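You operate a simulated robot arm through the tools that you are given. There is no shell and no other tool. Be economical: measure what you need, move in short steps, check, and stop when the job is done.

The job below is to be done with a simulated two-armed robot. You get a single attempt, and the scene is never put back.

## Task
On the top of the side table, fold the tea towel in half.
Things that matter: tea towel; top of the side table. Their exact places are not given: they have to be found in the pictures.

It is judged by the outcome, as a careful person would: the job done as asked, and still so three seconds after it is handed in. It fails if anything else is knocked over, pushed out of place, dropped, spilled or broken. Flat cloth is picked up by pressing the open fingertips on it (5 to 10 N) and closing them slowly along it; thin cloth reads only 2 to 8 mm in the jaws.

## Robot
Two 7-joint arms with two-finger parallel grippers on one trunk, on a base that drives. Base frame: it is fixed to the floor where the robot stands at the start and does not move with it; the origin is under the middle of the robot, x ahead of it, y to its left, z up; the surface under the hand at the start is at about z = 0.9. Units: m, rad, N and s.
The left shoulder is at the start at [0.02, 0.17, 1.178], the right one opposite. With the tool pointing down near the work surface each hand reaches from about 0.22 to 0.68 m from the robot's upright axis, wherever it stands, measured 20 degrees to its own side. Places, roughly: top of the side table [0.5, -0.2, 0.9]. Payload 3.8 kg a hand.
Tool frame (each hand has its own): the origin (TCP) lies between the finger pads and is the grasp point; the fingertips stand 0.03 m ahead of it; z points along the fingers, y is the line along which they close. The gripper opens to 0.11 m. The fingers are 0.02 m wide and 0.01 m thick; the gripper's body (0.048 by 0.112 m) begins 0.055 m behind the TCP.
Orientation is that of the tool frame in the base frame, as a unit quaternion [w, x, y, z]. With the fingers straight down and closing along the base's y, the tool's x points along the base's -x, its y along +y and its z along -z.

## Interface
- The arms move only by the tool send_rows. It takes "left_steps", "right_steps" or both (then of equal length, played together; a hand with none holds still); each is a list of rows, each a list of 7 numbers: the shift along the base's x, y, z in m, then the turn, a rotation vector about the base's x, y, z in rad, then the gripper command, from -1 (fully open) to 1 (shut), values between in proportion. In form: [[dx, dy, dz, ax, ay, az, grip], ...]. A call has 1 to 10 rows; each row is the pose to reach, as a shift and turn from the pose commanded when the call began. Each row takes 0.2 s and may step no farther than 0.05 m and 0.15 rad from the row before; otherwise, or with a gripper value out of range, the whole call is refused. Where a pose cannot be reached the arm comes as near as it can. A force on the tool above 40 N (or 10 N above the force at the start of the call, whichever is more), or a blocked arm, ends the call early, and 0.2 s more pass. The fingers move at their own pace (about 0.072 m/s each) and stop on an object; they squeeze with about 34 N. The grip force told is the motor's: it shows also when the fingers shut on nothing. Time passes only in rows, and 0.2 s behind the last, so rows that repeat a pose let the fingers close. It gives the time, the measured TCP pose, the force on the tool (base axes), the opening and the grip force at its end, in the units of the frame above (readings bear some noise), with the torque about the TCP (base axes, N m) and any sound that the robot's microphone picked up.
- Cameras (640 x 400 px; columns grow to the right, rows downward): "scene" is now at [0.1026, -0.005, 1.3181]; the picture's right is [-0.06, -1.00, 0.00], its down [-0.67, 0.04, -0.74] and it looks along [0.74, -0.05, -0.67] (base axes); focal length 214 px, centre (320, 200). "left" rides on the left gripper at [0.072, -0.017, -0.103] in its tool frame; the picture's right is [0.23, 0.97, 0.00], its down [-0.76, 0.18, -0.62] and it looks along [-0.61, 0.14, 0.78] (tool axes); focal length 222 px, centre (320, 200). "right" rides on the right gripper at [0.072, 0.017, -0.103] in its tool frame; the picture's right is [-0.23, 0.97, 0.00], its down [-0.76, -0.18, -0.62] and it looks along [-0.61, -0.14, 0.78] (tool axes); focal length 222 px, centre (320, 200).
- capture(camera): a new picture of that camera. It takes no simulated time.
- slide_trunk(by): slides the trunk up (or, below 0, down) by that many m; the arms and the scene camera ride with it, the base frame stays. It gives what a move gives, with no picture.
- steer(legs): drives the robot by 1 to 6 legs, each [ahead, turn to the left] in m and rad, along the robot's own axes; the way and the turn of a leg run together, so that a leg with both is an arc; at most 1.5 m and 3.142 rad a leg. The arms and the cameras ride along, it lands a little off, and it stops where it bumps. It gives what a move gives.
- turn_head(pan, tilt): turns the head with the scene camera to pan (to the left, within 1.396 rad either way) and tilt (down, from -0.506 to 1.204), counted from straight ahead of the robot. It gives what a move gives.
- pixel_to_xyz(camera, pixels): for up to 12 pixels [column, row] of the newest picture of that camera ("zoom" is the newest enlarged one), the place [x, y, z] in the base frame of the surface seen there, good to about 0.002 m. It takes no simulated time.
- enlarge(camera, box): a new picture of the part [left, top, right, bottom] of that camera's present view, enlarged. It takes no simulated time.
- job_done(): hands the job in; it is judged then, once.

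Work in short steps. Measure before you move; look again where a grasp or a placing could have gone wrong, and mend it. You have 80 turns and 78 pictures in all, those below and enlarged ones among them. Open the grippers and draw the arms clear of the work before you hand the job in, unless the task says otherwise; then end with one line.

The tools are called after "Call:" as a command line: name --argument value ..., lists and objects as JSON in quotes. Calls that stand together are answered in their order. send_rows: Moves the arms, as the interface text tells. Its arguments: {"type":"object","properties":{"left_steps":{"type":"array","items":{"type":"array","items":{"type":"number"}}},"right_steps":{"type":"array","items":{"type":"array","items":{"type":"number"}}}},"required":[]} The other tools are called the same way: slide_trunk (by) slides the trunk up or down; steer (legs) drives the base; turn_head (pan, tilt) turns the head that bears the scene camera; capture (camera) takes a picture; pixel_to_xyz (camera, pixels) gives the place of the surface under pixels of a picture; enlarge (camera, box) takes an enlarged picture of a part of a camera's view; job_done () hands the job in.

At the start:

```text
time: 0.0
left_tool_pos: [0.4954, 0.2005, 1.0734]
left_orientation: [0.0, 0.001, 1.0, 0.0]
left_ft_force: [0.2, -0.3, 0.4]
left_moment: [0.01, 0.01, -0.06]
left_grip_width: 0.1098
left_gripper_force: 0.1
right_tool_pos: [0.4596, -0.1598, 1.0384]
right_orientation: [0.0, 0.0, 1.0, 0.001]
right_ft_force: [-0.4, 0.1, 0.0]
right_moment: [0.0, 0.0, 0.01]
right_grip_width: 0.11
right_gripper_force: 0.0
trunk travel left (down, up): [-0.275, 0.295]
robot x, y, heading: [0.0018, 0.0006, -0.003]
head pan, tilt: [-0.063, 0.733]
```

scene: 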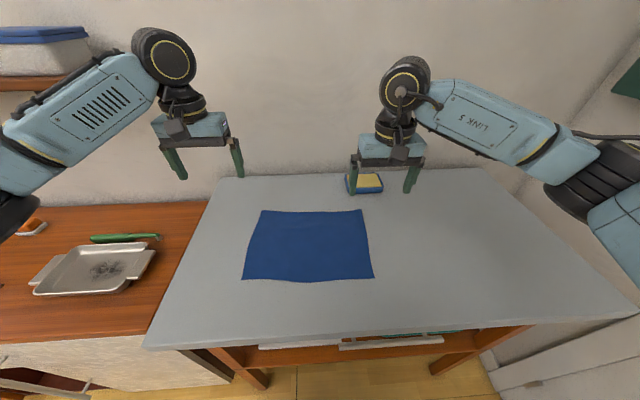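
right: 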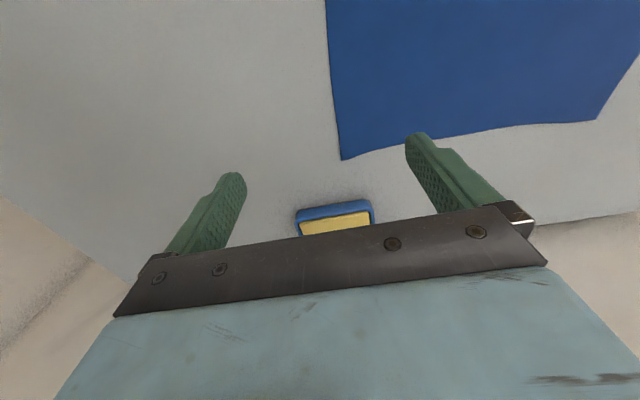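
left: 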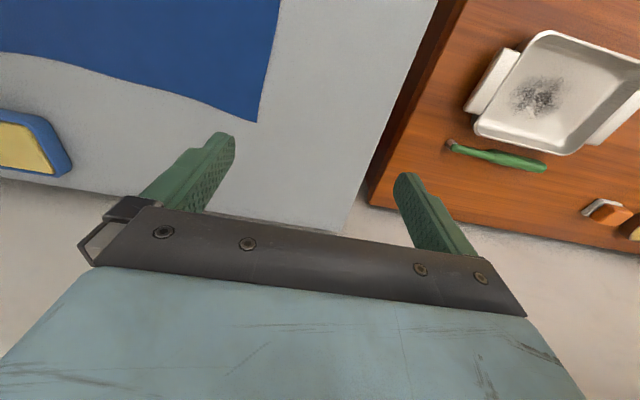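

The towel appears in the scene picture with corners at about (262,210), (361,210), (373,278), (242,279). I measure them, plus the table and sponge.

Call:
pixel_to_xyz --camera "scene" --pixels '[[263, 212], [360, 211], [372, 277], [243, 278], [310, 245], [248, 240], [367, 240], [310, 281], [310, 212], [365, 190], [420, 250], [200, 300]]'

Call:
enlarge --camera "scene" --box '[220, 170, 400, 300]'

```text
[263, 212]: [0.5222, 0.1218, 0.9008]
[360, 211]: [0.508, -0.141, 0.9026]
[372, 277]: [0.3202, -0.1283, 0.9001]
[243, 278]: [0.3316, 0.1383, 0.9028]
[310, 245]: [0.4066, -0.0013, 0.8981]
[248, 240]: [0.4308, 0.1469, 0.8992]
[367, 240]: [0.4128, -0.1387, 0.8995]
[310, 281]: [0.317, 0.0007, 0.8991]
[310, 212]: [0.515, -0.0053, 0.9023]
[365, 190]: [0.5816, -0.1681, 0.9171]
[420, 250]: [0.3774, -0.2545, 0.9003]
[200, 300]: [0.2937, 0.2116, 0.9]
```

```text
3.08 times, centred on (310, 235) of scene
```

zoom: 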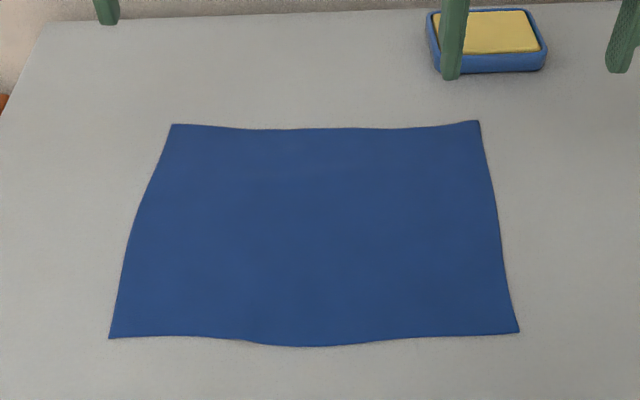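

The towel spans x 0.32–0.515 and y ±0.135, flat at z≈0.90, with the sponge at (0.58,-0.17). I'll fold the far edge toward me with both hands, so I back off 0.09 m first to leave room for the tilted hands, and begin turning the hands so the fingers close along x.

Call:
steer --legs '[[-0.09, 0]]'

Call:
send_rows --left_steps '[[0, 0, 0, 0, 0, -0.15, -0.5], [0, 0, 0, 0, 0, -0.3, 0], [0, 0, 0, 0, 0, -0.45, 0], [0, 0, 0, 0, 0, -0.6, 0], [0, 0, 0, 0, 0, -0.75, 0], [0, 0, 0, 0, 0, -0.9, 0], [0, 0, 0, 0, 0, -1.05, 0.3], [0, 0, 0, 0, 0, -1.2, 0.3], [0, 0, 0, 0, 0, -1.35, 0.3], [0, 0, 0, 0, 0, -1.5, 0.3]]' --right_steps '[[0, 0, 0, 0, 0, 0.15, -0.5], [0, 0, 0, 0, 0, 0.3, 0], [0, 0, 0, 0, 0, 0.45, 0], [0, 0, 0, 0, 0, 0.6, 0], [0, 0, 0, 0, 0, 0.75, 0], [0, 0, 0, 0, 0, 0.9, 0], [0, 0, 0, 0, 0, 1.05, 0.3], [0, 0, 0, 0, 0, 1.2, 0.3], [0, 0, 0, 0, 0, 1.35, 0.3], [0, 0, 0, 0, 0, 1.5, 0.3]]'

Call:
capture --camera "scene"

```text
time: 1.1
left_tool_pos: [0.4047, 0.2008, 1.0731]
left_orientation: [0.0, 0.0, 1.0, 0.0]
left_ft_force: [-0.1, -1.4, -0.1]
left_moment: [0.05, -0.04, 0.0]
left_grip_width: 0.1103
left_gripper_force: 0.1
right_tool_pos: [0.3705, -0.1592, 1.0402]
right_orientation: [0.0, 0.001, 1.0, 0.0]
right_ft_force: [-0.5, 0.5, -0.1]
right_moment: [0.0, -0.02, 0.02]
right_grip_width: 0.1102
right_gripper_force: 0.0
trunk travel left (down, up): [-0.275, 0.295]
robot x, y, heading: [-0.0907, -0.0022, -0.0]
head pan, tilt: [-0.063, 0.733]
```

```text
time: 3.3
left_tool_pos: [0.4066, 0.1982, 1.0735]
left_orientation: [-0.001, 0.682, 0.731, 0.0]
left_ft_force: [0.5, -0.8, 0.2]
left_moment: [0.02, -0.02, 0.01]
left_grip_width: 0.0384
left_gripper_force: 0.0
right_tool_pos: [0.2713, -0.0864, 1.0275]
right_orientation: [-0.001, -0.635, 0.772, 0.001]
right_ft_force: [0.3, -1.0, 0.0]
right_moment: [0.06, 0.0, 0.02]
right_grip_width: 0.0387
right_gripper_force: 0.0
right hand out of reach, approached as far as the arm can: row 7, 8, 9, 10
trunk travel left (down, up): [-0.275, 0.295]
robot x, y, heading: [-0.0897, -0.0006, 0.001]
head pan, tilt: [-0.063, 0.733]
```

```text
73 pictures are left
```

scene: 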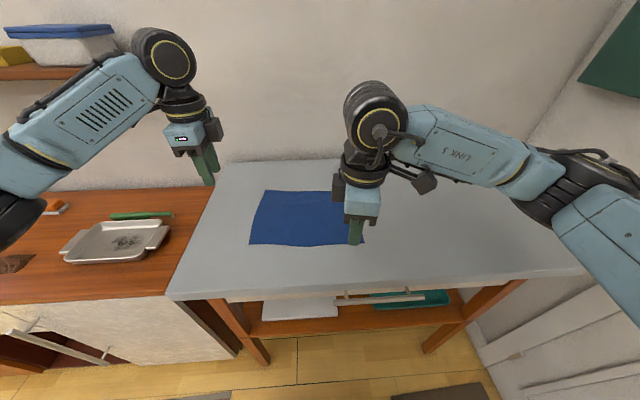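

The right wrist meets a joint limit this way (it drifted to 0.271,-0.086), so I turn the right hand back and will go the other way round.

Call:
send_rows --right_steps '[[0, 0, 0, 0, 0, -0.15, 0.3], [0, 0, 0, 0, 0, -0.3, 0.3], [0, 0, 0, 0, 0, -0.45, 0.3], [0, 0, 0, 0, 0, -0.6, 0.3], [0, 0, 0, 0, 0, -0.75, 0.3], [0, 0, 0, 0, 0, -0.9, 0.3], [0, 0, 0, 0, 0, -1.05, 0.3], [0, 0, 0, 0, 0, -1.2, 0.3], [0, 0, 0, 0, 0, -1.35, 0.3], [0, 0, 0, 0, 0, -1.5, 0.3]]'

```text
time: 5.5
left_tool_pos: [0.4063, 0.2014, 1.0727]
left_orientation: [-0.001, 0.681, 0.733, 0.0]
left_ft_force: [-0.9, -0.1, -0.6]
left_moment: [0.01, 0.0, 0.0]
left_grip_width: 0.0383
left_gripper_force: 0.0
right_tool_pos: [0.27, -0.0854, 1.0296]
right_orientation: [0.0, 0.065, 0.998, 0.0]
right_ft_force: [0.4, 0.5, -0.1]
right_moment: [0.0, 0.0, -0.02]
right_grip_width: 0.0385
right_gripper_force: 0.2
trunk travel left (down, up): [-0.275, 0.295]
robot x, y, heading: [-0.0916, 0.0019, -0.002]
head pan, tilt: [-0.063, 0.733]
```

The right hand is near straight again (yaw −0.13). Now I turn it the other way while moving it above the far edge near (0.45,-0.12).

Call:
send_rows --right_steps '[[0.03, -0.01, 0.01, 0, 0, -0.144, 0.3], [0.06, -0.015, 0.01, 0, 0, -0.288, 0.3], [0.09, -0.02, 0.01, 0, 0, -0.432, 0.3], [0.12, -0.025, 0.01, 0, 0, -0.576, 0.3], [0.14, -0.03, 0.01, 0, 0, -0.72, 0.3], [0.16, -0.03, 0.01, 0, 0, -0.864, 0.3], [0.18, -0.03, 0.01, 0, 0, -1.008, 0.3], [0.18, -0.03, 0.01, 0, 0, -1.152, 0.3], [0.18, -0.03, 0.01, 0, 0, -1.296, 0.3], [0.18, -0.03, 0.01, 0, 0, -1.44, 0.3]]'

Call:
capture --camera "scene"

```text
time: 7.7
left_tool_pos: [0.4047, 0.1999, 1.0726]
left_orientation: [0.0, 0.682, 0.732, 0.001]
left_ft_force: [0.0, -0.2, -0.3]
left_moment: [0.0, -0.01, -0.03]
left_grip_width: 0.0383
left_gripper_force: 0.2
right_tool_pos: [0.4524, -0.1165, 1.0399]
right_orientation: [0.0, 0.706, 0.708, 0.0]
right_ft_force: [0.1, 0.3, 1.1]
right_moment: [0.02, 0.0, 0.01]
right_grip_width: 0.0387
right_gripper_force: 0.0
trunk travel left (down, up): [-0.275, 0.295]
robot x, y, heading: [-0.0924, 0.0001, -0.004]
head pan, tilt: [-0.063, 0.733]
```

```text
72 pictures are left
```

scene: 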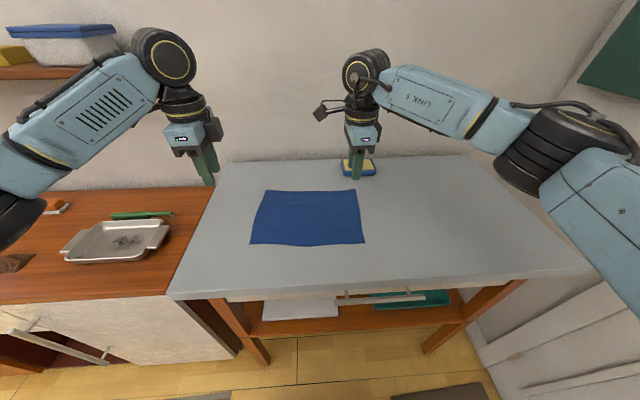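

Both hands now close along x. I remeasure the far edge precisely in an enlarged view.

Call:
enlarge --camera "scene" --box '[240, 150, 400, 250]'

```text
4.00 times, centred on (320, 200) of scene
```

zoom: 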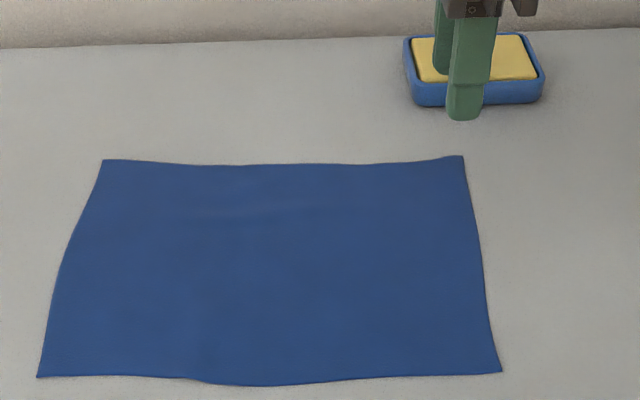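

Call:
pixel_to_xyz --camera "zoom" --pixels '[[104, 161], [125, 163], [150, 164], [460, 158], [435, 161], [410, 164], [39, 375], [499, 370], [265, 383], [430, 104], [410, 104], [60, 374]]'

```text
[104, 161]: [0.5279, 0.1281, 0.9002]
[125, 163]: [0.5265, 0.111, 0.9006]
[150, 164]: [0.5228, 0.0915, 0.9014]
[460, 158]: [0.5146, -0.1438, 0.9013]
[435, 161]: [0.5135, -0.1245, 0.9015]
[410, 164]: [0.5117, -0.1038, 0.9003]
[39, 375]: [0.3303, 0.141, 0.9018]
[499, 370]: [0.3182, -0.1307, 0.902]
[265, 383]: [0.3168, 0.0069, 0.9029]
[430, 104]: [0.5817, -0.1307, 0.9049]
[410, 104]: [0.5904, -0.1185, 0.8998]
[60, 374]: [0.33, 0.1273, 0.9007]
```

Edges: left near (0.525, y 0.112), right near (0.513, y −0.126); the sponge starts at x≈0.58, clear. I bring both hands above those places with TCP z 0.95.

Call:
send_rows --left_steps '[[0.022, -0.018, -0.024, 0, 0, -0.014, 0.3], [0.045, -0.035, -0.048, 0, 0, -0.028, 0.3], [0.067, -0.053, -0.072, 0, 0, -0.042, 0.3], [0.09, -0.07, -0.096, 0, 0, -0.056, 0.3], [0.112, -0.088, -0.122, 0, 0, -0.07, 0.3], [0.112, -0.088, -0.122, 0, 0, -0.07, 0.3]]' --right_steps '[[0.011, -0.002, -0.018, 0, 0, 0, 0.3], [0.022, -0.004, -0.036, 0, 0, 0, 0.3], [0.033, -0.006, -0.054, 0, 0, 0, 0.3], [0.043, -0.008, -0.072, 0, 0, 0, 0.3], [0.053, -0.0095, -0.09, 0, 0, 0, 0.3], [0.053, -0.0095, -0.09, 0, 0, 0, 0.3]]'

Call:
enlarge --camera "scene" --box '[240, 140, 400, 240]'

Call:
capture --camera "left"

Call:
capture --camera "right"

```text
time: 9.1
left_tool_pos: [0.5186, 0.1137, 0.9497]
left_orientation: [0.0, 0.707, 0.708, -0.001]
left_ft_force: [0.1, -0.1, -0.3]
left_moment: [-0.02, 0.0, -0.02]
left_grip_width: 0.0385
left_gripper_force: 0.1
right_tool_pos: [0.5036, -0.1256, 0.9492]
right_orientation: [0.001, 0.706, 0.709, 0.0]
right_ft_force: [0.2, 0.8, -0.1]
right_moment: [0.0, 0.01, 0.03]
right_grip_width: 0.0388
right_gripper_force: 0.1
trunk travel left (down, up): [-0.275, 0.295]
robot x, y, heading: [-0.0903, 0.0, -0.0]
head pan, tilt: [-0.063, 0.733]
```

```text
4.00 times, centred on (320, 190) of scene
```

zoom: 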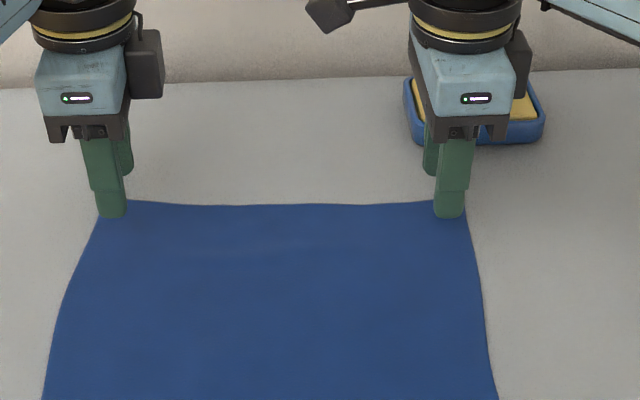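

```text
69 pictures are left
```

left: 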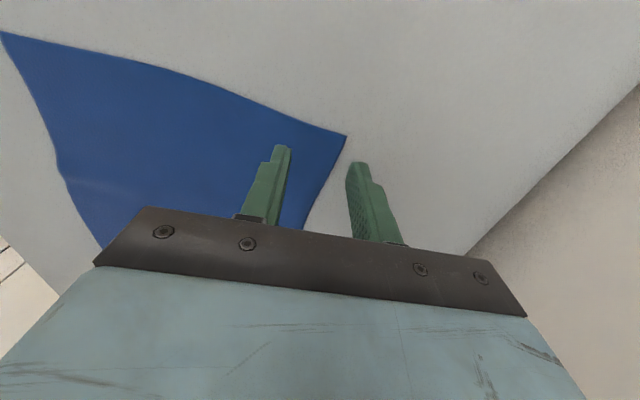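

```text
68 pictures are left
```

right: 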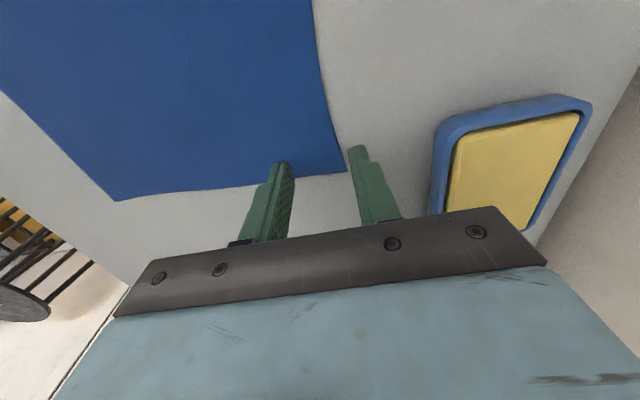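

Fingers straddle the edges as intended. I shift each slightly inward and lower 18 mm to near contact.

Call:
send_rows --left_steps '[[-0.001, -0.004, -0.006, 0, 0, 0, 0.3], [-0.001, -0.004, -0.012, 0, 0, 0, 0.3], [-0.001, -0.004, -0.018, 0, 0, 0, 0.3]]' --right_steps '[[0.001, 0.008, -0.006, 0, 0, 0, 0.3], [0.001, 0.008, -0.012, 0, 0, 0, 0.3], [0.001, 0.008, -0.018, 0, 0, 0, 0.3]]'

```text
time: 9.9
left_tool_pos: [0.5165, 0.1086, 0.9326]
left_orientation: [-0.001, 0.706, 0.708, 0.0]
left_ft_force: [0.6, 0.1, 0.6]
left_moment: [0.02, 0.0, 0.02]
left_grip_width: 0.0385
left_gripper_force: 0.0
right_tool_pos: [0.5053, -0.1174, 0.93]
right_orientation: [0.001, 0.705, 0.709, 0.0]
right_ft_force: [0.0, -0.2, 1.8]
right_moment: [0.02, 0.01, 0.03]
right_grip_width: 0.0384
right_gripper_force: 0.0
trunk travel left (down, up): [-0.275, 0.295]
robot x, y, heading: [-0.0902, -0.0011, -0.002]
head pan, tilt: [-0.063, 0.733]
```

Barely touching; I go down a few more mm to reach 5–10 N.

Call:
send_rows --left_steps '[[0, 0, -0.001, 0, 0, 0, 0.3], [0, 0, -0.002, 0, 0, 0, 0.3], [0, 0, -0.003, 0, 0, 0, 0.3]]' --right_steps '[[0, 0, -0.001, 0, 0, 0, 0.3], [0, 0, -0.0015, 0, 0, 0, 0.3], [0, 0, -0.002, 0, 0, 0, 0.3]]'

```text
time: 10.7
left_tool_pos: [0.5156, 0.1092, 0.9314]
left_orientation: [0.002, 0.706, 0.708, 0.001]
left_ft_force: [2.7, 0.7, 7.3]
left_moment: [0.06, 0.16, -0.03]
left_grip_width: 0.038
left_gripper_force: 0.1
right_tool_pos: [0.5044, -0.118, 0.9308]
right_orientation: [0.002, 0.705, 0.71, 0.001]
right_ft_force: [1.3, -1.6, 14.2]
right_moment: [-0.07, 0.32, 0.05]
right_grip_width: 0.0378
right_gripper_force: 0.0
trunk travel left (down, up): [-0.275, 0.295]
robot x, y, heading: [-0.0871, -0.0015, 0.002]
head pan, tilt: [-0.063, 0.733]
```

Left presses 7 N, right 14 N. I ease the right up 1 mm and close both slowly.

Call:
send_rows --left_steps '[[0, 0, 0, 0, 0, 0, 0.37], [0, 0, 0, 0, 0, 0, 0.44], [0, 0, 0, 0, 0, 0, 0.51], [0, 0, 0, 0, 0, 0, 0.58], [0, 0, 0, 0, 0, 0, 0.65], [0, 0, 0, 0, 0, 0, 0.72], [0, 0, 0, 0, 0, 0, 0.79], [0, 0, 0, 0, 0, 0, 0.86], [0, 0, 0, 0, 0, 0, 0.93], [0, 0, 0, 0, 0, 0, 1]]' --right_steps '[[0, 0, 0.0008, 0, 0, 0, 0.37], [0, 0, 0.0008, 0, 0, 0, 0.44], [0, 0, 0.0008, 0, 0, 0, 0.51], [0, 0, 0.0008, 0, 0, 0, 0.58], [0, 0, 0.0008, 0, 0, 0, 0.65], [0, 0, 0.0008, 0, 0, 0, 0.72], [0, 0, 0.0008, 0, 0, 0, 0.79], [0, 0, 0.0008, 0, 0, 0, 0.86], [0, 0, 0.0008, 0, 0, 0, 0.93], [0, 0, 0.0008, 0, 0, 0, 1]]'

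Call:
send_rows --left_steps '[[0, 0, 0, 0, 0, 0, 1], [0, 0, 0, 0, 0, 0, 1]]' --right_steps '[[0, 0, 0, 0, 0, 0, 1], [0, 0, 0, 0, 0, 0, 1]]'

Call:
enlarge --camera "scene" --box '[240, 140, 400, 240]'

Call:
capture --camera "left"

Call:
capture --camera "right"

```text
time: 12.9
left_tool_pos: [0.5144, 0.1085, 0.9316]
left_orientation: [0.001, 0.707, 0.707, 0.0]
left_ft_force: [-2.3, 0.8, 16.3]
left_moment: [0.04, 0.16, -0.02]
left_grip_width: 0.0025
left_gripper_force: 34.0
right_tool_pos: [0.5028, -0.1175, 0.9312]
right_orientation: [0.001, 0.706, 0.708, 0.0]
right_ft_force: [0.2, 0.5, 9.8]
right_moment: [-0.01, 0.0, 0.05]
right_grip_width: 0.0023
right_gripper_force: 33.7
trunk travel left (down, up): [-0.275, 0.295]
robot x, y, heading: [-0.089, -0.0027, 0.001]
head pan, tilt: [-0.063, 0.733]
```

```text
time: 13.5
left_tool_pos: [0.5152, 0.1083, 0.9311]
left_orientation: [0.001, 0.706, 0.708, 0.0]
left_ft_force: [-2.8, -0.2, 18.2]
left_moment: [0.03, 0.21, -0.01]
left_grip_width: 0.0025
left_gripper_force: 33.7
right_tool_pos: [0.5031, -0.1183, 0.9314]
right_orientation: [0.0, 0.705, 0.709, 0.0]
right_ft_force: [1.1, 0.6, 8.6]
right_moment: [-0.01, -0.02, 0.03]
right_grip_width: 0.0025
right_gripper_force: 33.9
trunk travel left (down, up): [-0.275, 0.295]
robot x, y, heading: [-0.0884, 0.0007, -0.001]
head pan, tilt: [-0.063, 0.733]
```

```text
4.00 times, centred on (320, 190) of scene
```

zoom: 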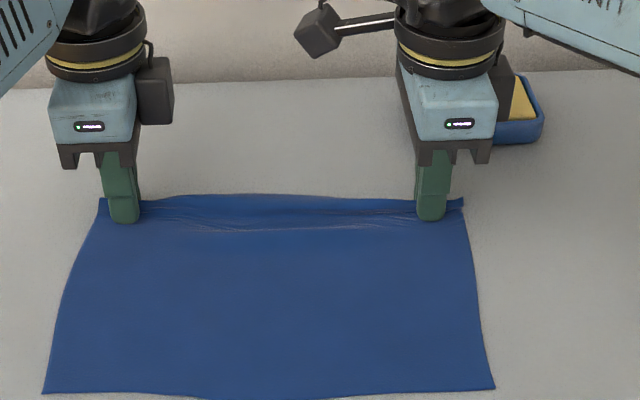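

```text
66 pictures are left
```

left: 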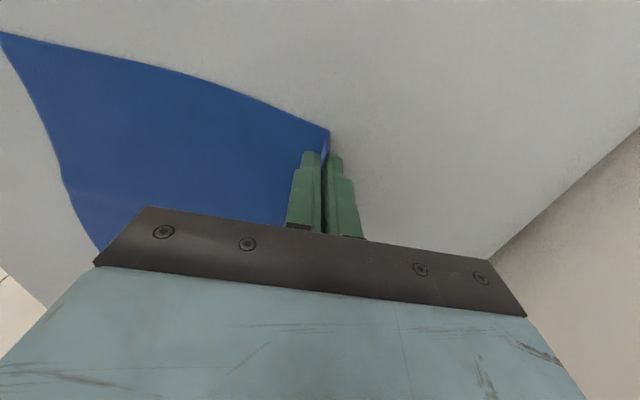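

```text
65 pictures are left
```

right: 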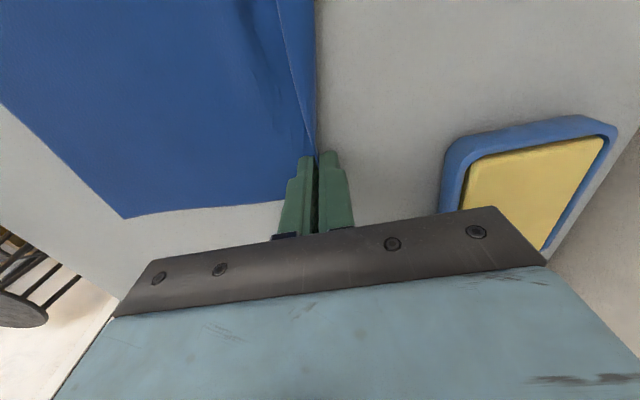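

Both jaws read 2.5 mm and the far edge is turned up between them. I lift 4 cm to check the hold.

Call:
send_rows --left_steps '[[0, 0, 0.01, 0, 0, 0, 1], [-0.005, 0, 0.02, 0, 0, 0, 1], [-0.01, 0, 0.03, 0, 0, 0, 1], [-0.015, 0, 0.04, 0, 0, 0, 1]]' --right_steps '[[0, 0, 0.01, 0, 0, 0, 1], [-0.005, 0, 0.02, 0, 0, 0, 1], [-0.01, 0, 0.03, 0, 0, 0, 1], [-0.015, 0, 0.04, 0, 0, 0, 1]]'

Call:
enlarge --camera "scene" --box '[240, 140, 400, 240]'

```text
time: 14.5
left_tool_pos: [0.5007, 0.1101, 0.9689]
left_orientation: [-0.001, 0.706, 0.708, -0.001]
left_ft_force: [-0.9, 0.1, 0.9]
left_moment: [0.01, -0.01, 0.0]
left_grip_width: 0.0023
left_gripper_force: 33.8
right_tool_pos: [0.4904, -0.1183, 0.9704]
right_orientation: [0.0, 0.705, 0.709, 0.0]
right_ft_force: [0.3, 0.3, 0.0]
right_moment: [-0.02, 0.01, -0.02]
right_grip_width: 0.0025
right_gripper_force: 34.2
trunk travel left (down, up): [-0.275, 0.295]
robot x, y, heading: [-0.0901, 0.002, -0.002]
head pan, tilt: [-0.063, 0.733]
```

```text
4.00 times, centred on (320, 190) of scene
```

zoom: 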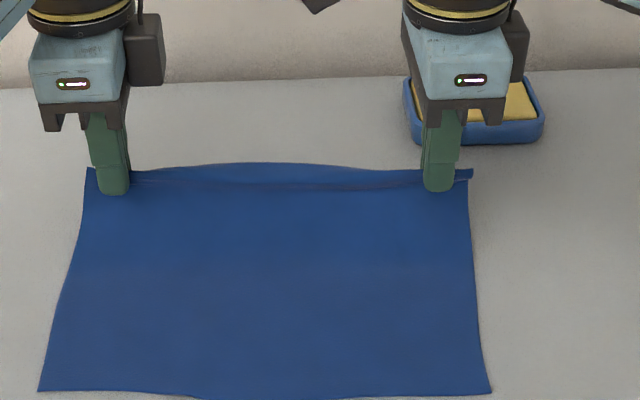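

Both corners are held and lifted. I carry the edge up over the middle along an arc, starting to tilt the fingers forward.

Call:
send_rows --left_steps '[[-0.015, 0, 0.01, 0, 0, 0, 1], [-0.03, 0, 0.018, 0, -0.06, 0, 1], [-0.045, 0, 0.024, 0, -0.12, 0, 1], [-0.06, 0, 0.028, 0, -0.2, 0, 1], [-0.075, 0, 0.03, 0, -0.3, 0, 1], [-0.09, 0, 0.03, 0, -0.4, 0, 1]]' --right_steps '[[-0.015, 0, 0.01, 0, 0, 0, 1], [-0.03, 0, 0.018, 0, -0.06, 0, 1], [-0.045, 0, 0.024, 0, -0.12, 0, 1], [-0.06, 0, 0.028, 0, -0.2, 0, 1], [-0.075, 0, 0.03, 0, -0.3, 0, 1], [-0.09, 0, 0.03, 0, -0.4, 0, 1]]'

Call:
capture --camera "scene"

```text
time: 15.9
left_tool_pos: [0.4112, 0.1079, 1.0001]
left_orientation: [0.141, 0.692, 0.693, 0.141]
left_ft_force: [0.3, 0.0, 0.2]
left_moment: [0.03, 0.05, 0.01]
left_grip_width: 0.002
left_gripper_force: 34.0
right_tool_pos: [0.4, -0.1188, 1.0001]
right_orientation: [0.142, 0.691, 0.695, 0.141]
right_ft_force: [0.0, -0.1, -0.7]
right_moment: [-0.01, 0.06, 0.01]
right_grip_width: 0.0021
right_gripper_force: 34.1
trunk travel left (down, up): [-0.275, 0.295]
robot x, y, heading: [-0.0862, 0.0003, 0.002]
head pan, tilt: [-0.063, 0.733]
```

```text
63 pictures are left
```

scene: 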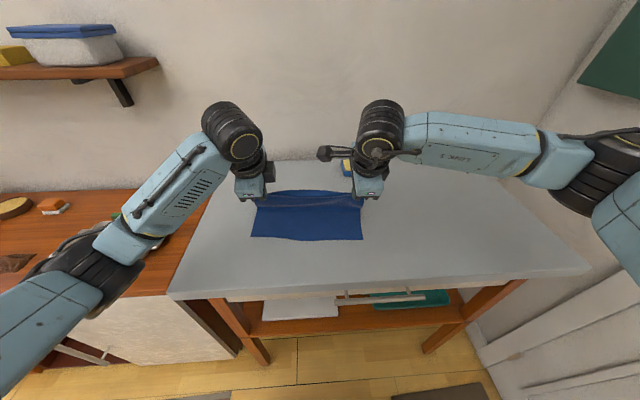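

The edge is now above the middle with fingers tilted forward. I continue the arc down toward the near edge (left x≈0.33, right ≈0.318).

Call:
send_rows --left_steps '[[-0.02, 0, -0.003, 0, -0.06, 0, 1], [-0.04, 0, -0.012, 0, -0.12, 0, 1], [-0.06, 0, -0.026, 0, -0.18, 0, 1], [-0.074, 0, -0.042, 0, -0.24, 0, 1], [-0.082, 0, -0.055, 0, -0.3, 0, 1], [-0.085, 0, -0.065, 0, -0.3, 0, 1]]' --right_steps '[[-0.02, 0, -0.003, 0, -0.06, 0, 1], [-0.04, 0, -0.012, 0, -0.12, 0, 1], [-0.06, 0, -0.026, 0, -0.18, 0, 1], [-0.074, 0, -0.042, 0, -0.24, 0, 1], [-0.082, 0, -0.055, 0, -0.3, 0, 1], [-0.085, 0, -0.065, 0, -0.3, 0, 1]]'

Call:
enlarge --camera "scene" --box '[220, 150, 400, 270]'

Call:
capture --camera "left"

Call:
capture --camera "right"

```text
time: 17.3
left_tool_pos: [0.3265, 0.1084, 0.9345]
left_orientation: [0.244, 0.663, 0.665, 0.242]
left_ft_force: [0.1, 0.7, 0.7]
left_moment: [0.0, 0.08, -0.03]
left_grip_width: 0.0024
left_gripper_force: 33.6
right_tool_pos: [0.3155, -0.1183, 0.9362]
right_orientation: [0.244, 0.663, 0.665, 0.242]
right_ft_force: [0.2, 1.0, -0.1]
right_moment: [0.01, 0.03, 0.04]
right_grip_width: 0.002
right_gripper_force: 34.2
trunk travel left (down, up): [-0.275, 0.295]
robot x, y, heading: [-0.0889, 0.0025, 0.005]
head pan, tilt: [-0.063, 0.733]
```

```text
3.33 times, centred on (310, 210) of scene
```

zoom: 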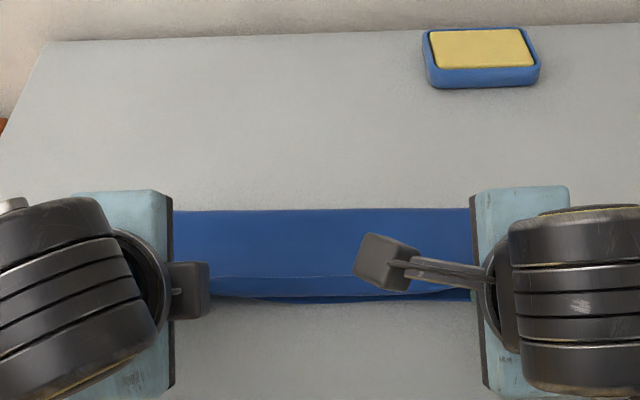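

```text
61 pictures are left
```

left: 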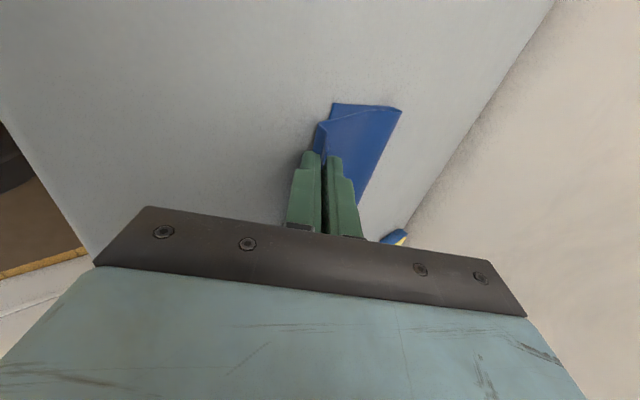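

```text
60 pictures are left
```

right: 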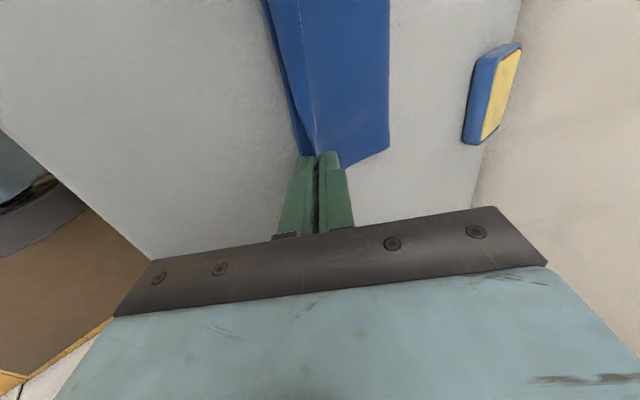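

The fold looks neat and the edges nearly coincide. I lower another 8 mm so the edge rests on the lower layer, and look again.

Call:
send_rows --left_steps '[[0, 0, -0.004, 0, 0, 0, 1], [0, 0, -0.007, 0, 0, 0, 1], [0, 0, -0.008, 0, 0, 0, 1]]' --right_steps '[[0, 0, -0.004, 0, 0, 0, 1], [0, 0, -0.007, 0, 0, 0, 1], [0, 0, -0.009, 0, 0, 0, 1]]'

Call:
enlarge --camera "scene" --box '[260, 195, 360, 255]'

Call:
enlarge --camera "left" --box '[260, 70, 420, 170]'

Call:
enlarge --camera "right" --box '[240, 80, 400, 180]'

```text
time: 18.1
left_tool_pos: [0.326, 0.1089, 0.9301]
left_orientation: [0.247, 0.662, 0.664, 0.245]
left_ft_force: [3.6, 1.0, 16.8]
left_moment: [-0.02, -0.25, -0.01]
left_grip_width: 0.0024
left_gripper_force: 34.2
right_tool_pos: [0.3144, -0.1187, 0.9297]
right_orientation: [0.245, 0.662, 0.664, 0.246]
right_ft_force: [-4.4, -3.8, 26.0]
right_moment: [-0.15, -0.1, -0.05]
right_grip_width: 0.0023
right_gripper_force: 34.2
trunk travel left (down, up): [-0.275, 0.295]
robot x, y, heading: [-0.0855, 0.003, 0.005]
head pan, tilt: [-0.063, 0.733]
```

```text
6.40 times, centred on (310, 225) of scene
```

zoom: 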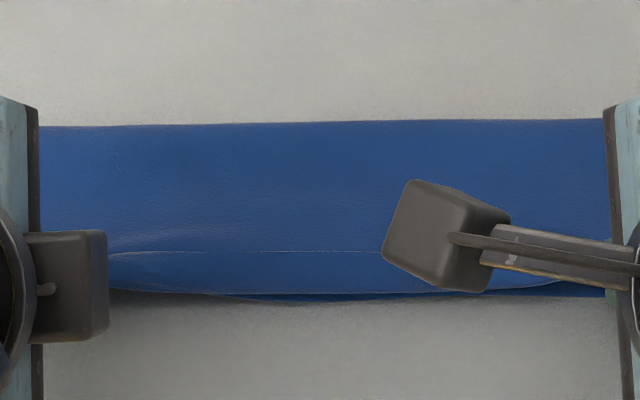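

```text
4.00 times, centred on (340, 120) of left
```

zoom: 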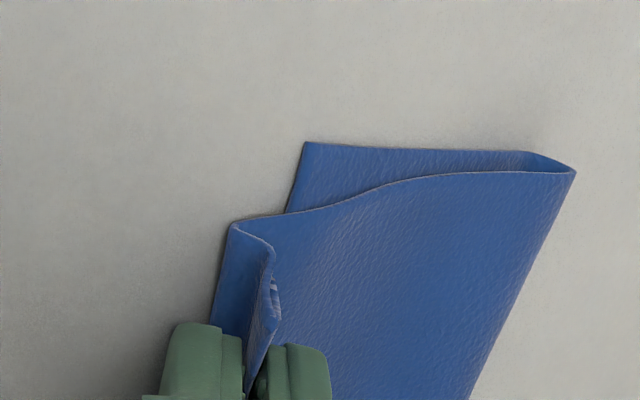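

```text
4.00 times, centred on (320, 130) of right
```

zoom: 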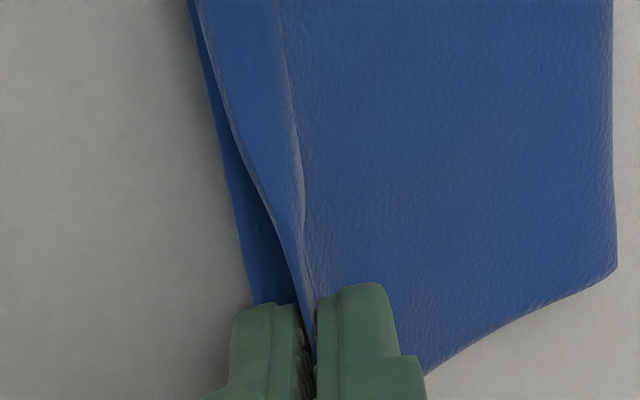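

The top layer lies with its near edge close to the lower one. I ease up a few mm while opening the jaws slightly, then draw back along the finger axis.

Call:
send_rows --left_steps '[[0, 0, 0.004, 0, 0, 0, 1], [0, 0, 0.006, 0, 0, 0, 0.85], [0, 0, 0.009, 0, 0, 0, 0.7], [0, 0, 0.012, 0, 0, 0, 0.6], [0, 0, 0.012, 0, 0, 0, 0.6]]' --right_steps '[[0, 0, 0.004, 0, 0, 0, 1], [0, 0, 0.006, 0, 0, 0, 0.85], [0, 0, 0.009, 0, 0, 0, 0.7], [0, 0, 0.012, 0, 0, 0, 0.6], [0, 0, 0.012, 0, 0, 0, 0.6]]'

Call:
send_rows --left_steps '[[-0.008, 0, 0.009, 0, 0, 0, 0.6], [-0.017, 0, 0.019, 0, 0, 0, 0.6], [-0.026, 0, 0.03, 0, 0, 0, 0.6], [-0.035, 0, 0.042, 0, 0, 0, 0.6]]' --right_steps '[[-0.008, 0, 0.009, 0, 0, 0, 0.6], [-0.017, 0, 0.019, 0, 0, 0, 0.6], [-0.026, 0, 0.03, 0, 0, 0, 0.6], [-0.035, 0, 0.042, 0, 0, 0, 0.6]]'

Call:
capture --camera "left"

Call:
capture --camera "right"

```text
time: 19.3
left_tool_pos: [0.3259, 0.1097, 0.9388]
left_orientation: [0.241, 0.664, 0.665, 0.242]
left_ft_force: [0.6, -0.2, -0.1]
left_moment: [-0.01, -0.01, 0.01]
left_grip_width: 0.0221
left_gripper_force: 0.1
right_tool_pos: [0.3143, -0.1176, 0.9368]
right_orientation: [0.242, 0.662, 0.667, 0.24]
right_ft_force: [1.1, -0.7, 1.2]
right_moment: [-0.02, -0.02, -0.04]
right_grip_width: 0.0216
right_gripper_force: 0.1
trunk travel left (down, up): [-0.275, 0.295]
robot x, y, heading: [-0.091, -0.0015, 0.005]
head pan, tilt: [-0.063, 0.733]
```

```text
time: 20.3
left_tool_pos: [0.2913, 0.1092, 0.9807]
left_orientation: [0.242, 0.663, 0.665, 0.242]
left_ft_force: [-0.7, 0.0, 0.9]
left_moment: [0.01, -0.03, -0.04]
left_grip_width: 0.0219
left_gripper_force: 0.0
right_tool_pos: [0.2798, -0.1178, 0.9814]
right_orientation: [0.243, 0.663, 0.666, 0.241]
right_ft_force: [0.4, 0.4, 0.1]
right_moment: [-0.01, 0.0, 0.0]
right_grip_width: 0.0219
right_gripper_force: 0.1
trunk travel left (down, up): [-0.275, 0.295]
robot x, y, heading: [-0.0896, -0.0028, 0.001]
head pan, tilt: [-0.063, 0.733]
```

```text
56 pictures are left
```

left: 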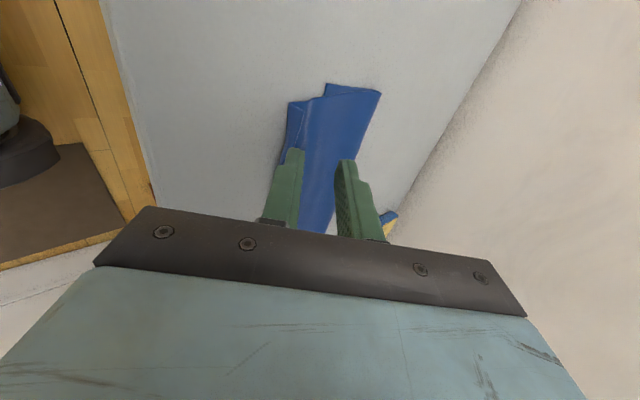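

```text
55 pictures are left
```

right: 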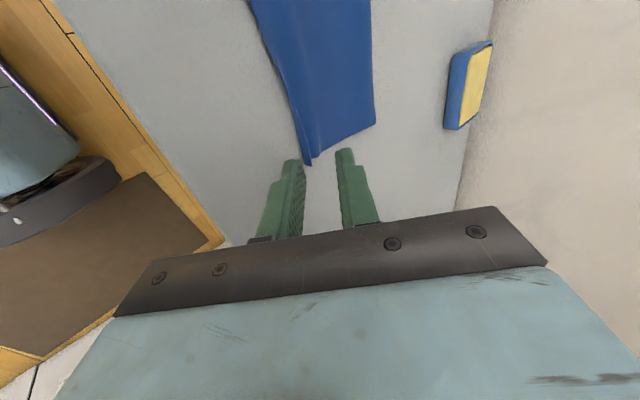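

Both hands are off the cloth. I move them up and outward to clear the head camera's view.

Call:
send_rows --left_steps '[[0, 0.01, 0.04, 0, 0.1, 0, 0.6], [0, 0.04, 0.07, 0, 0.2, 0, 0.6], [0, 0.08, 0.09, 0, 0.3, 0, 0.6], [0, 0.12, 0.1, 0, 0.4, 0, 0.6], [0, 0.16, 0.1, 0, 0.5, 0, 0.6]]' --right_steps '[[0, -0.01, 0.04, 0, 0.1, 0, 0.6], [0, -0.04, 0.07, 0, 0.2, 0, 0.6], [0, -0.08, 0.09, 0, 0.3, 0, 0.6], [0, -0.12, 0.1, 0, 0.4, 0, 0.6], [0, -0.16, 0.1, 0, 0.5, 0, 0.6]]'

Call:
enlarge --camera "scene" --box '[230, 170, 390, 270]'

```text
time: 21.5
left_tool_pos: [0.2908, 0.2689, 1.0798]
left_orientation: [0.071, 0.704, 0.704, 0.07]
left_ft_force: [-0.3, 1.0, -0.2]
left_moment: [-0.01, -0.01, 0.0]
left_grip_width: 0.0218
left_gripper_force: 0.1
right_tool_pos: [0.2789, -0.2789, 1.0801]
right_orientation: [0.07, 0.701, 0.706, 0.07]
right_ft_force: [0.4, -0.2, 0.0]
right_moment: [-0.04, 0.01, 0.0]
right_grip_width: 0.0219
right_gripper_force: 0.1
trunk travel left (down, up): [-0.275, 0.295]
robot x, y, heading: [-0.0932, 0.0015, 0.0]
head pan, tilt: [-0.063, 0.733]
```

```text
4.00 times, centred on (310, 220) of scene
```

zoom: 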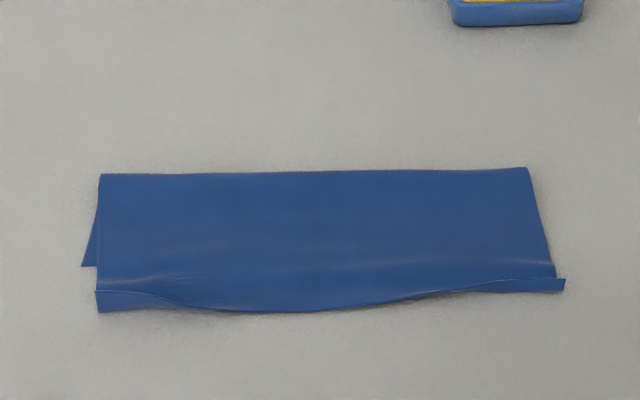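

The towel is folded; the near edge shows a curl at both ends and the lower left corner peeks out at (82,266). I measure the edges and curls.

Call:
pixel_to_xyz --camera "zoom" --pixels '[[102, 177], [525, 170], [84, 264], [99, 309], [98, 293], [125, 300], [130, 280], [280, 309], [563, 287], [540, 290], [550, 270], [545, 281]]'

Call:
capture --camera "left"

Call:
capture --camera "right"

```text
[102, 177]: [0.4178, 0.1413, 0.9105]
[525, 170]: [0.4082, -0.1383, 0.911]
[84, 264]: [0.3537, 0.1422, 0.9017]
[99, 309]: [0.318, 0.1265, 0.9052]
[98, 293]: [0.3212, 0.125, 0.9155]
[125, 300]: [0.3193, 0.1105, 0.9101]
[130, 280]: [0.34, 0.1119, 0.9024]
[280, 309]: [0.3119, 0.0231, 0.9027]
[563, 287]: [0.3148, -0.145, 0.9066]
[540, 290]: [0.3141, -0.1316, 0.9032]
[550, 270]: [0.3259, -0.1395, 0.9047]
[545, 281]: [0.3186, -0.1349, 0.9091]
```

```text
53 pictures are left
```

left: 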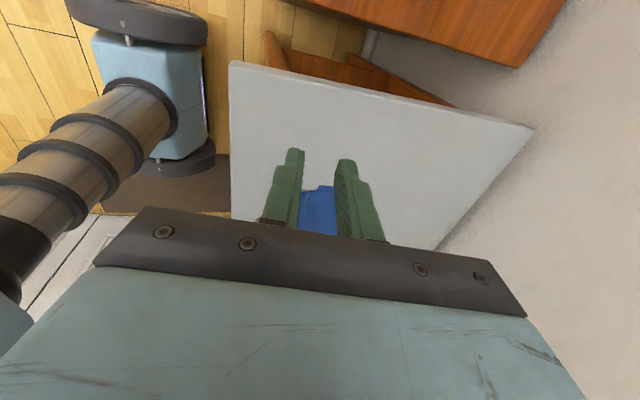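

```text
52 pictures are left
```

right: 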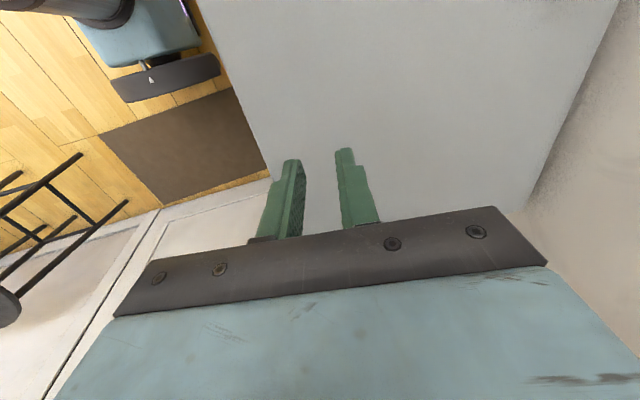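

The lower layer's left corner seems pushed forward (x 0.354 instead of 0.33). I look closer at both ends.

Call:
enlarge --camera "scene" --box '[244, 205, 300, 255]'

Call:
enlarge --camera "scene" --box '[330, 205, 386, 255]'

```text
8.00 times, centred on (272, 230) of scene
```

zoom: 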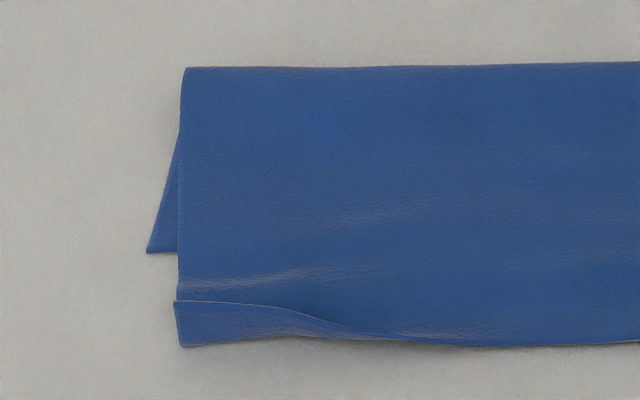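

```text
8.00 times, centred on (358, 230) of scene
```

zoom: 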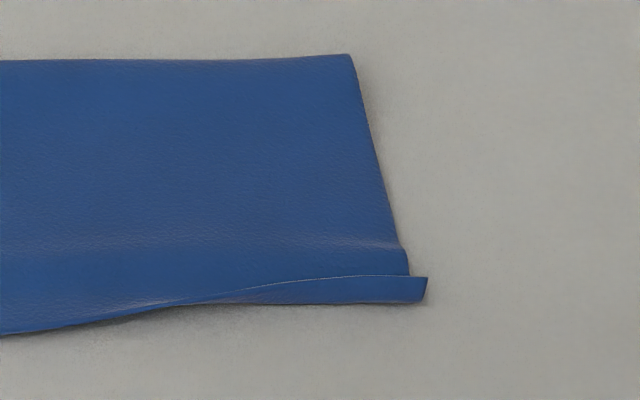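

Gripping earlier shifted the whole towel about 2 cm forward, so the top layer overshoots the lower near edge (0.35) by 2–3 cm, with a lip standing up at z≈0.91. I'll regrasp the lip with vertical hands, lift, and lay it down further forward; first I move above the lip.

Call:
send_rows --left_steps '[[0.006, -0.03, -0.01, 0, 0.05, 0, 0.45], [0.012, -0.06, -0.03, 0, 0.1, 0, 0.45], [0.018, -0.09, -0.055, 0, 0.15, 0, 0.45], [0.024, -0.12, -0.085, 0, 0.2, 0, 0.45], [0.03, -0.152, -0.115, 0, 0.2, 0, 0.45], [0.03, -0.152, -0.13, 0, 0.2, 0, 0.45]]' --right_steps '[[0.007, 0.03, -0.01, 0, 0.05, 0, 0.45], [0.014, 0.06, -0.03, 0, 0.1, 0, 0.45], [0.021, 0.09, -0.055, 0, 0.15, 0, 0.45], [0.028, 0.12, -0.085, 0, 0.2, 0, 0.45], [0.037, 0.146, -0.115, 0, 0.2, 0, 0.45], [0.037, 0.146, -0.13, 0, 0.2, 0, 0.45]]'

Call:
capture --camera "left"

Call:
capture --camera "right"

```text
time: 22.9
left_tool_pos: [0.3204, 0.1155, 0.9504]
left_orientation: [0.0, 0.707, 0.707, 0.0]
left_ft_force: [0.5, -0.3, 0.1]
left_moment: [0.02, -0.03, 0.01]
left_grip_width: 0.0302
left_gripper_force: 0.2
right_tool_pos: [0.3164, -0.1327, 0.9502]
right_orientation: [0.001, 0.705, 0.71, -0.001]
right_ft_force: [-0.5, -0.6, 0.1]
right_moment: [0.02, -0.01, 0.02]
right_grip_width: 0.0304
right_gripper_force: 0.0
trunk travel left (down, up): [-0.275, 0.295]
robot x, y, heading: [-0.0914, 0.0017, 0.003]
head pan, tilt: [-0.063, 0.733]
```

```text
49 pictures are left
```

left: 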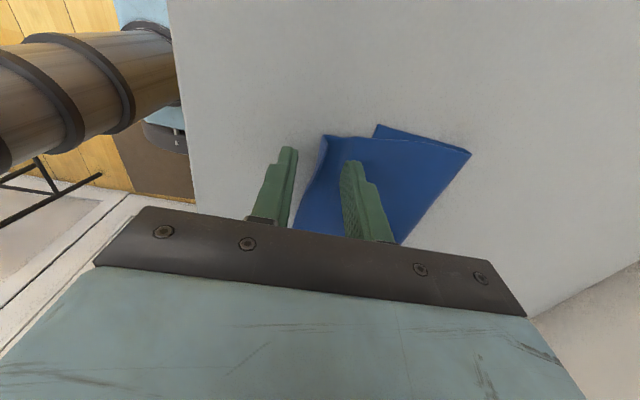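

```text
48 pictures are left
```

right: 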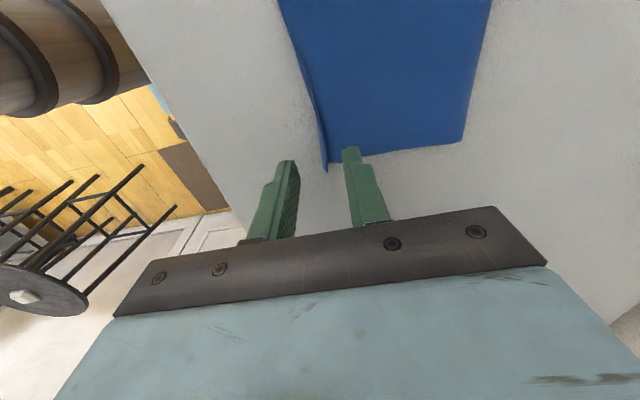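

Both straddle the lip (left corner at (325,137), right corner at (328,172)). I shift slightly inward, descend so the tips are at about z 0.903, then close slowly.

Call:
send_rows --left_steps '[[0, -0.002, -0.006, 0, 0, 0, 0.45], [0, -0.002, -0.012, 0, 0, 0, 0.45], [0, -0.002, -0.017, 0, 0, 0, 0.45], [0, -0.002, -0.017, 0, 0, 0, 0.6], [0, -0.002, -0.017, 0, 0, 0, 0.75], [0, -0.002, -0.017, 0, 0, 0, 0.9], [0, -0.002, -0.017, 0, 0, 0, 1], [0, -0.002, -0.017, 0, 0, 0, 1]]' --right_steps '[[0, 0.004, -0.006, 0, 0, 0, 0.45], [0, 0.004, -0.012, 0, 0, 0, 0.45], [0, 0.004, -0.017, 0, 0, 0, 0.45], [0, 0.004, -0.0175, 0, 0, 0, 0.6], [0, 0.004, -0.0175, 0, 0, 0, 0.75], [0, 0.004, -0.0175, 0, 0, 0, 0.9], [0, 0.004, -0.0175, 0, 0, 0, 1], [0, 0.004, -0.0175, 0, 0, 0, 1]]'

Call:
send_rows --left_steps '[[0, 0, 0.015, 0, 0, 0, 1], [0, 0, 0.03, 0, 0, 0, 1]]' --right_steps '[[0, 0, 0.015, 0, 0, 0, 1], [0, 0, 0.03, 0, 0, 0, 1]]'

Call:
capture --camera "left"

Call:
capture --camera "right"

Call:
enlarge --camera "scene" --box '[230, 170, 390, 270]'

```text
time: 24.7
left_tool_pos: [0.3221, 0.1149, 0.9335]
left_orientation: [0.001, 0.707, 0.708, 0.0]
left_ft_force: [-0.2, 0.0, -0.9]
left_moment: [0.04, -0.03, -0.02]
left_grip_width: 0.0017
left_gripper_force: 33.7
right_tool_pos: [0.3167, -0.1277, 0.9326]
right_orientation: [0.0, 0.706, 0.708, 0.0]
right_ft_force: [0.2, -0.1, 0.4]
right_moment: [-0.03, 0.0, 0.02]
right_grip_width: 0.0017
right_gripper_force: 33.9
trunk travel left (down, up): [-0.275, 0.295]
robot x, y, heading: [-0.0908, 0.0007, -0.001]
head pan, tilt: [-0.063, 0.733]
```

```text
time: 25.3
left_tool_pos: [0.3217, 0.1149, 0.9642]
left_orientation: [-0.001, 0.707, 0.707, 0.0]
left_ft_force: [0.5, 0.4, 0.2]
left_moment: [-0.01, -0.03, 0.03]
left_grip_width: 0.0016
left_gripper_force: 33.9
right_tool_pos: [0.3167, -0.1288, 0.9626]
right_orientation: [0.0, 0.705, 0.709, 0.0]
right_ft_force: [0.1, 0.0, -0.6]
right_moment: [-0.01, -0.03, -0.03]
right_grip_width: 0.0017
right_gripper_force: 33.6
trunk travel left (down, up): [-0.275, 0.295]
robot x, y, heading: [-0.087, 0.0024, 0.001]
head pan, tilt: [-0.063, 0.733]
```

```text
47 pictures are left
```

left: 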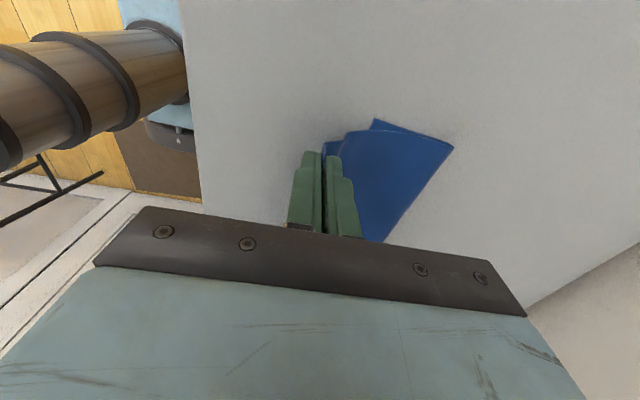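

```text
46 pictures are left
```

right: 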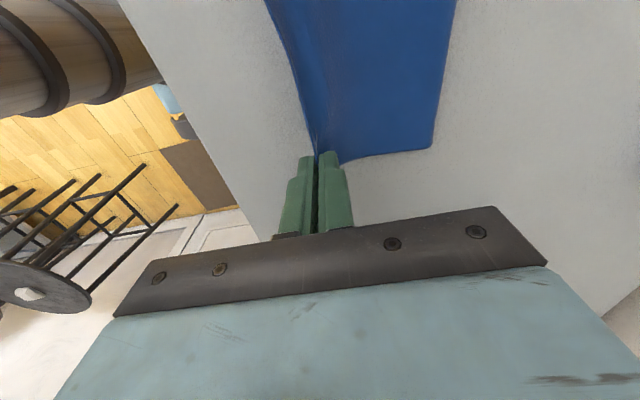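

```text
4.00 times, centred on (310, 220) of scene
```

zoom: 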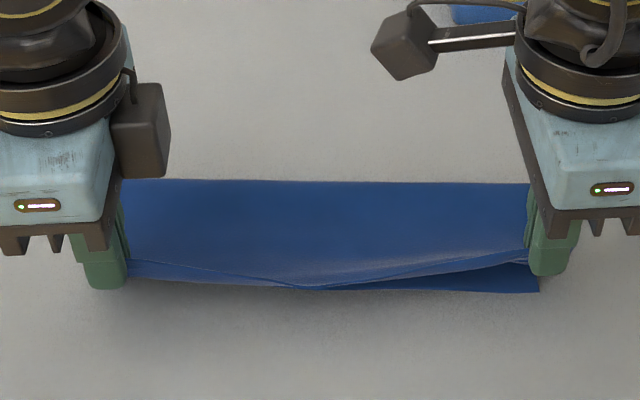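

Both lips are held. I measure the lower layer's near edge that's now visible (around (539,291)).

Call:
pixel_to_xyz --camera "zoom" --pixels '[[535, 289], [500, 288], [400, 288], [330, 287], [200, 279], [135, 272], [140, 182], [510, 186]]'

Call:
pixel_to_xyz --camera "left" --pixels '[[376, 123], [450, 146]]'

Call:
pixel_to_xyz --camera "right" --pixels '[[432, 146], [440, 110]]'

```text
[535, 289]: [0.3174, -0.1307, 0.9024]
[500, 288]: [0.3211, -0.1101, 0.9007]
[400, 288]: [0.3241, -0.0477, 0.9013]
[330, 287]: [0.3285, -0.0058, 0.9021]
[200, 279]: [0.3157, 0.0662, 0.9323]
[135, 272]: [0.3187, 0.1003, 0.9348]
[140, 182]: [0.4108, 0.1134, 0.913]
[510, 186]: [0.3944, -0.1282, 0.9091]
```

```text
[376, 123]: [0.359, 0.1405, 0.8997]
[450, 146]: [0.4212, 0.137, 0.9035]
```

```text
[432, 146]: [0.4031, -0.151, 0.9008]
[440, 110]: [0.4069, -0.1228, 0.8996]
```

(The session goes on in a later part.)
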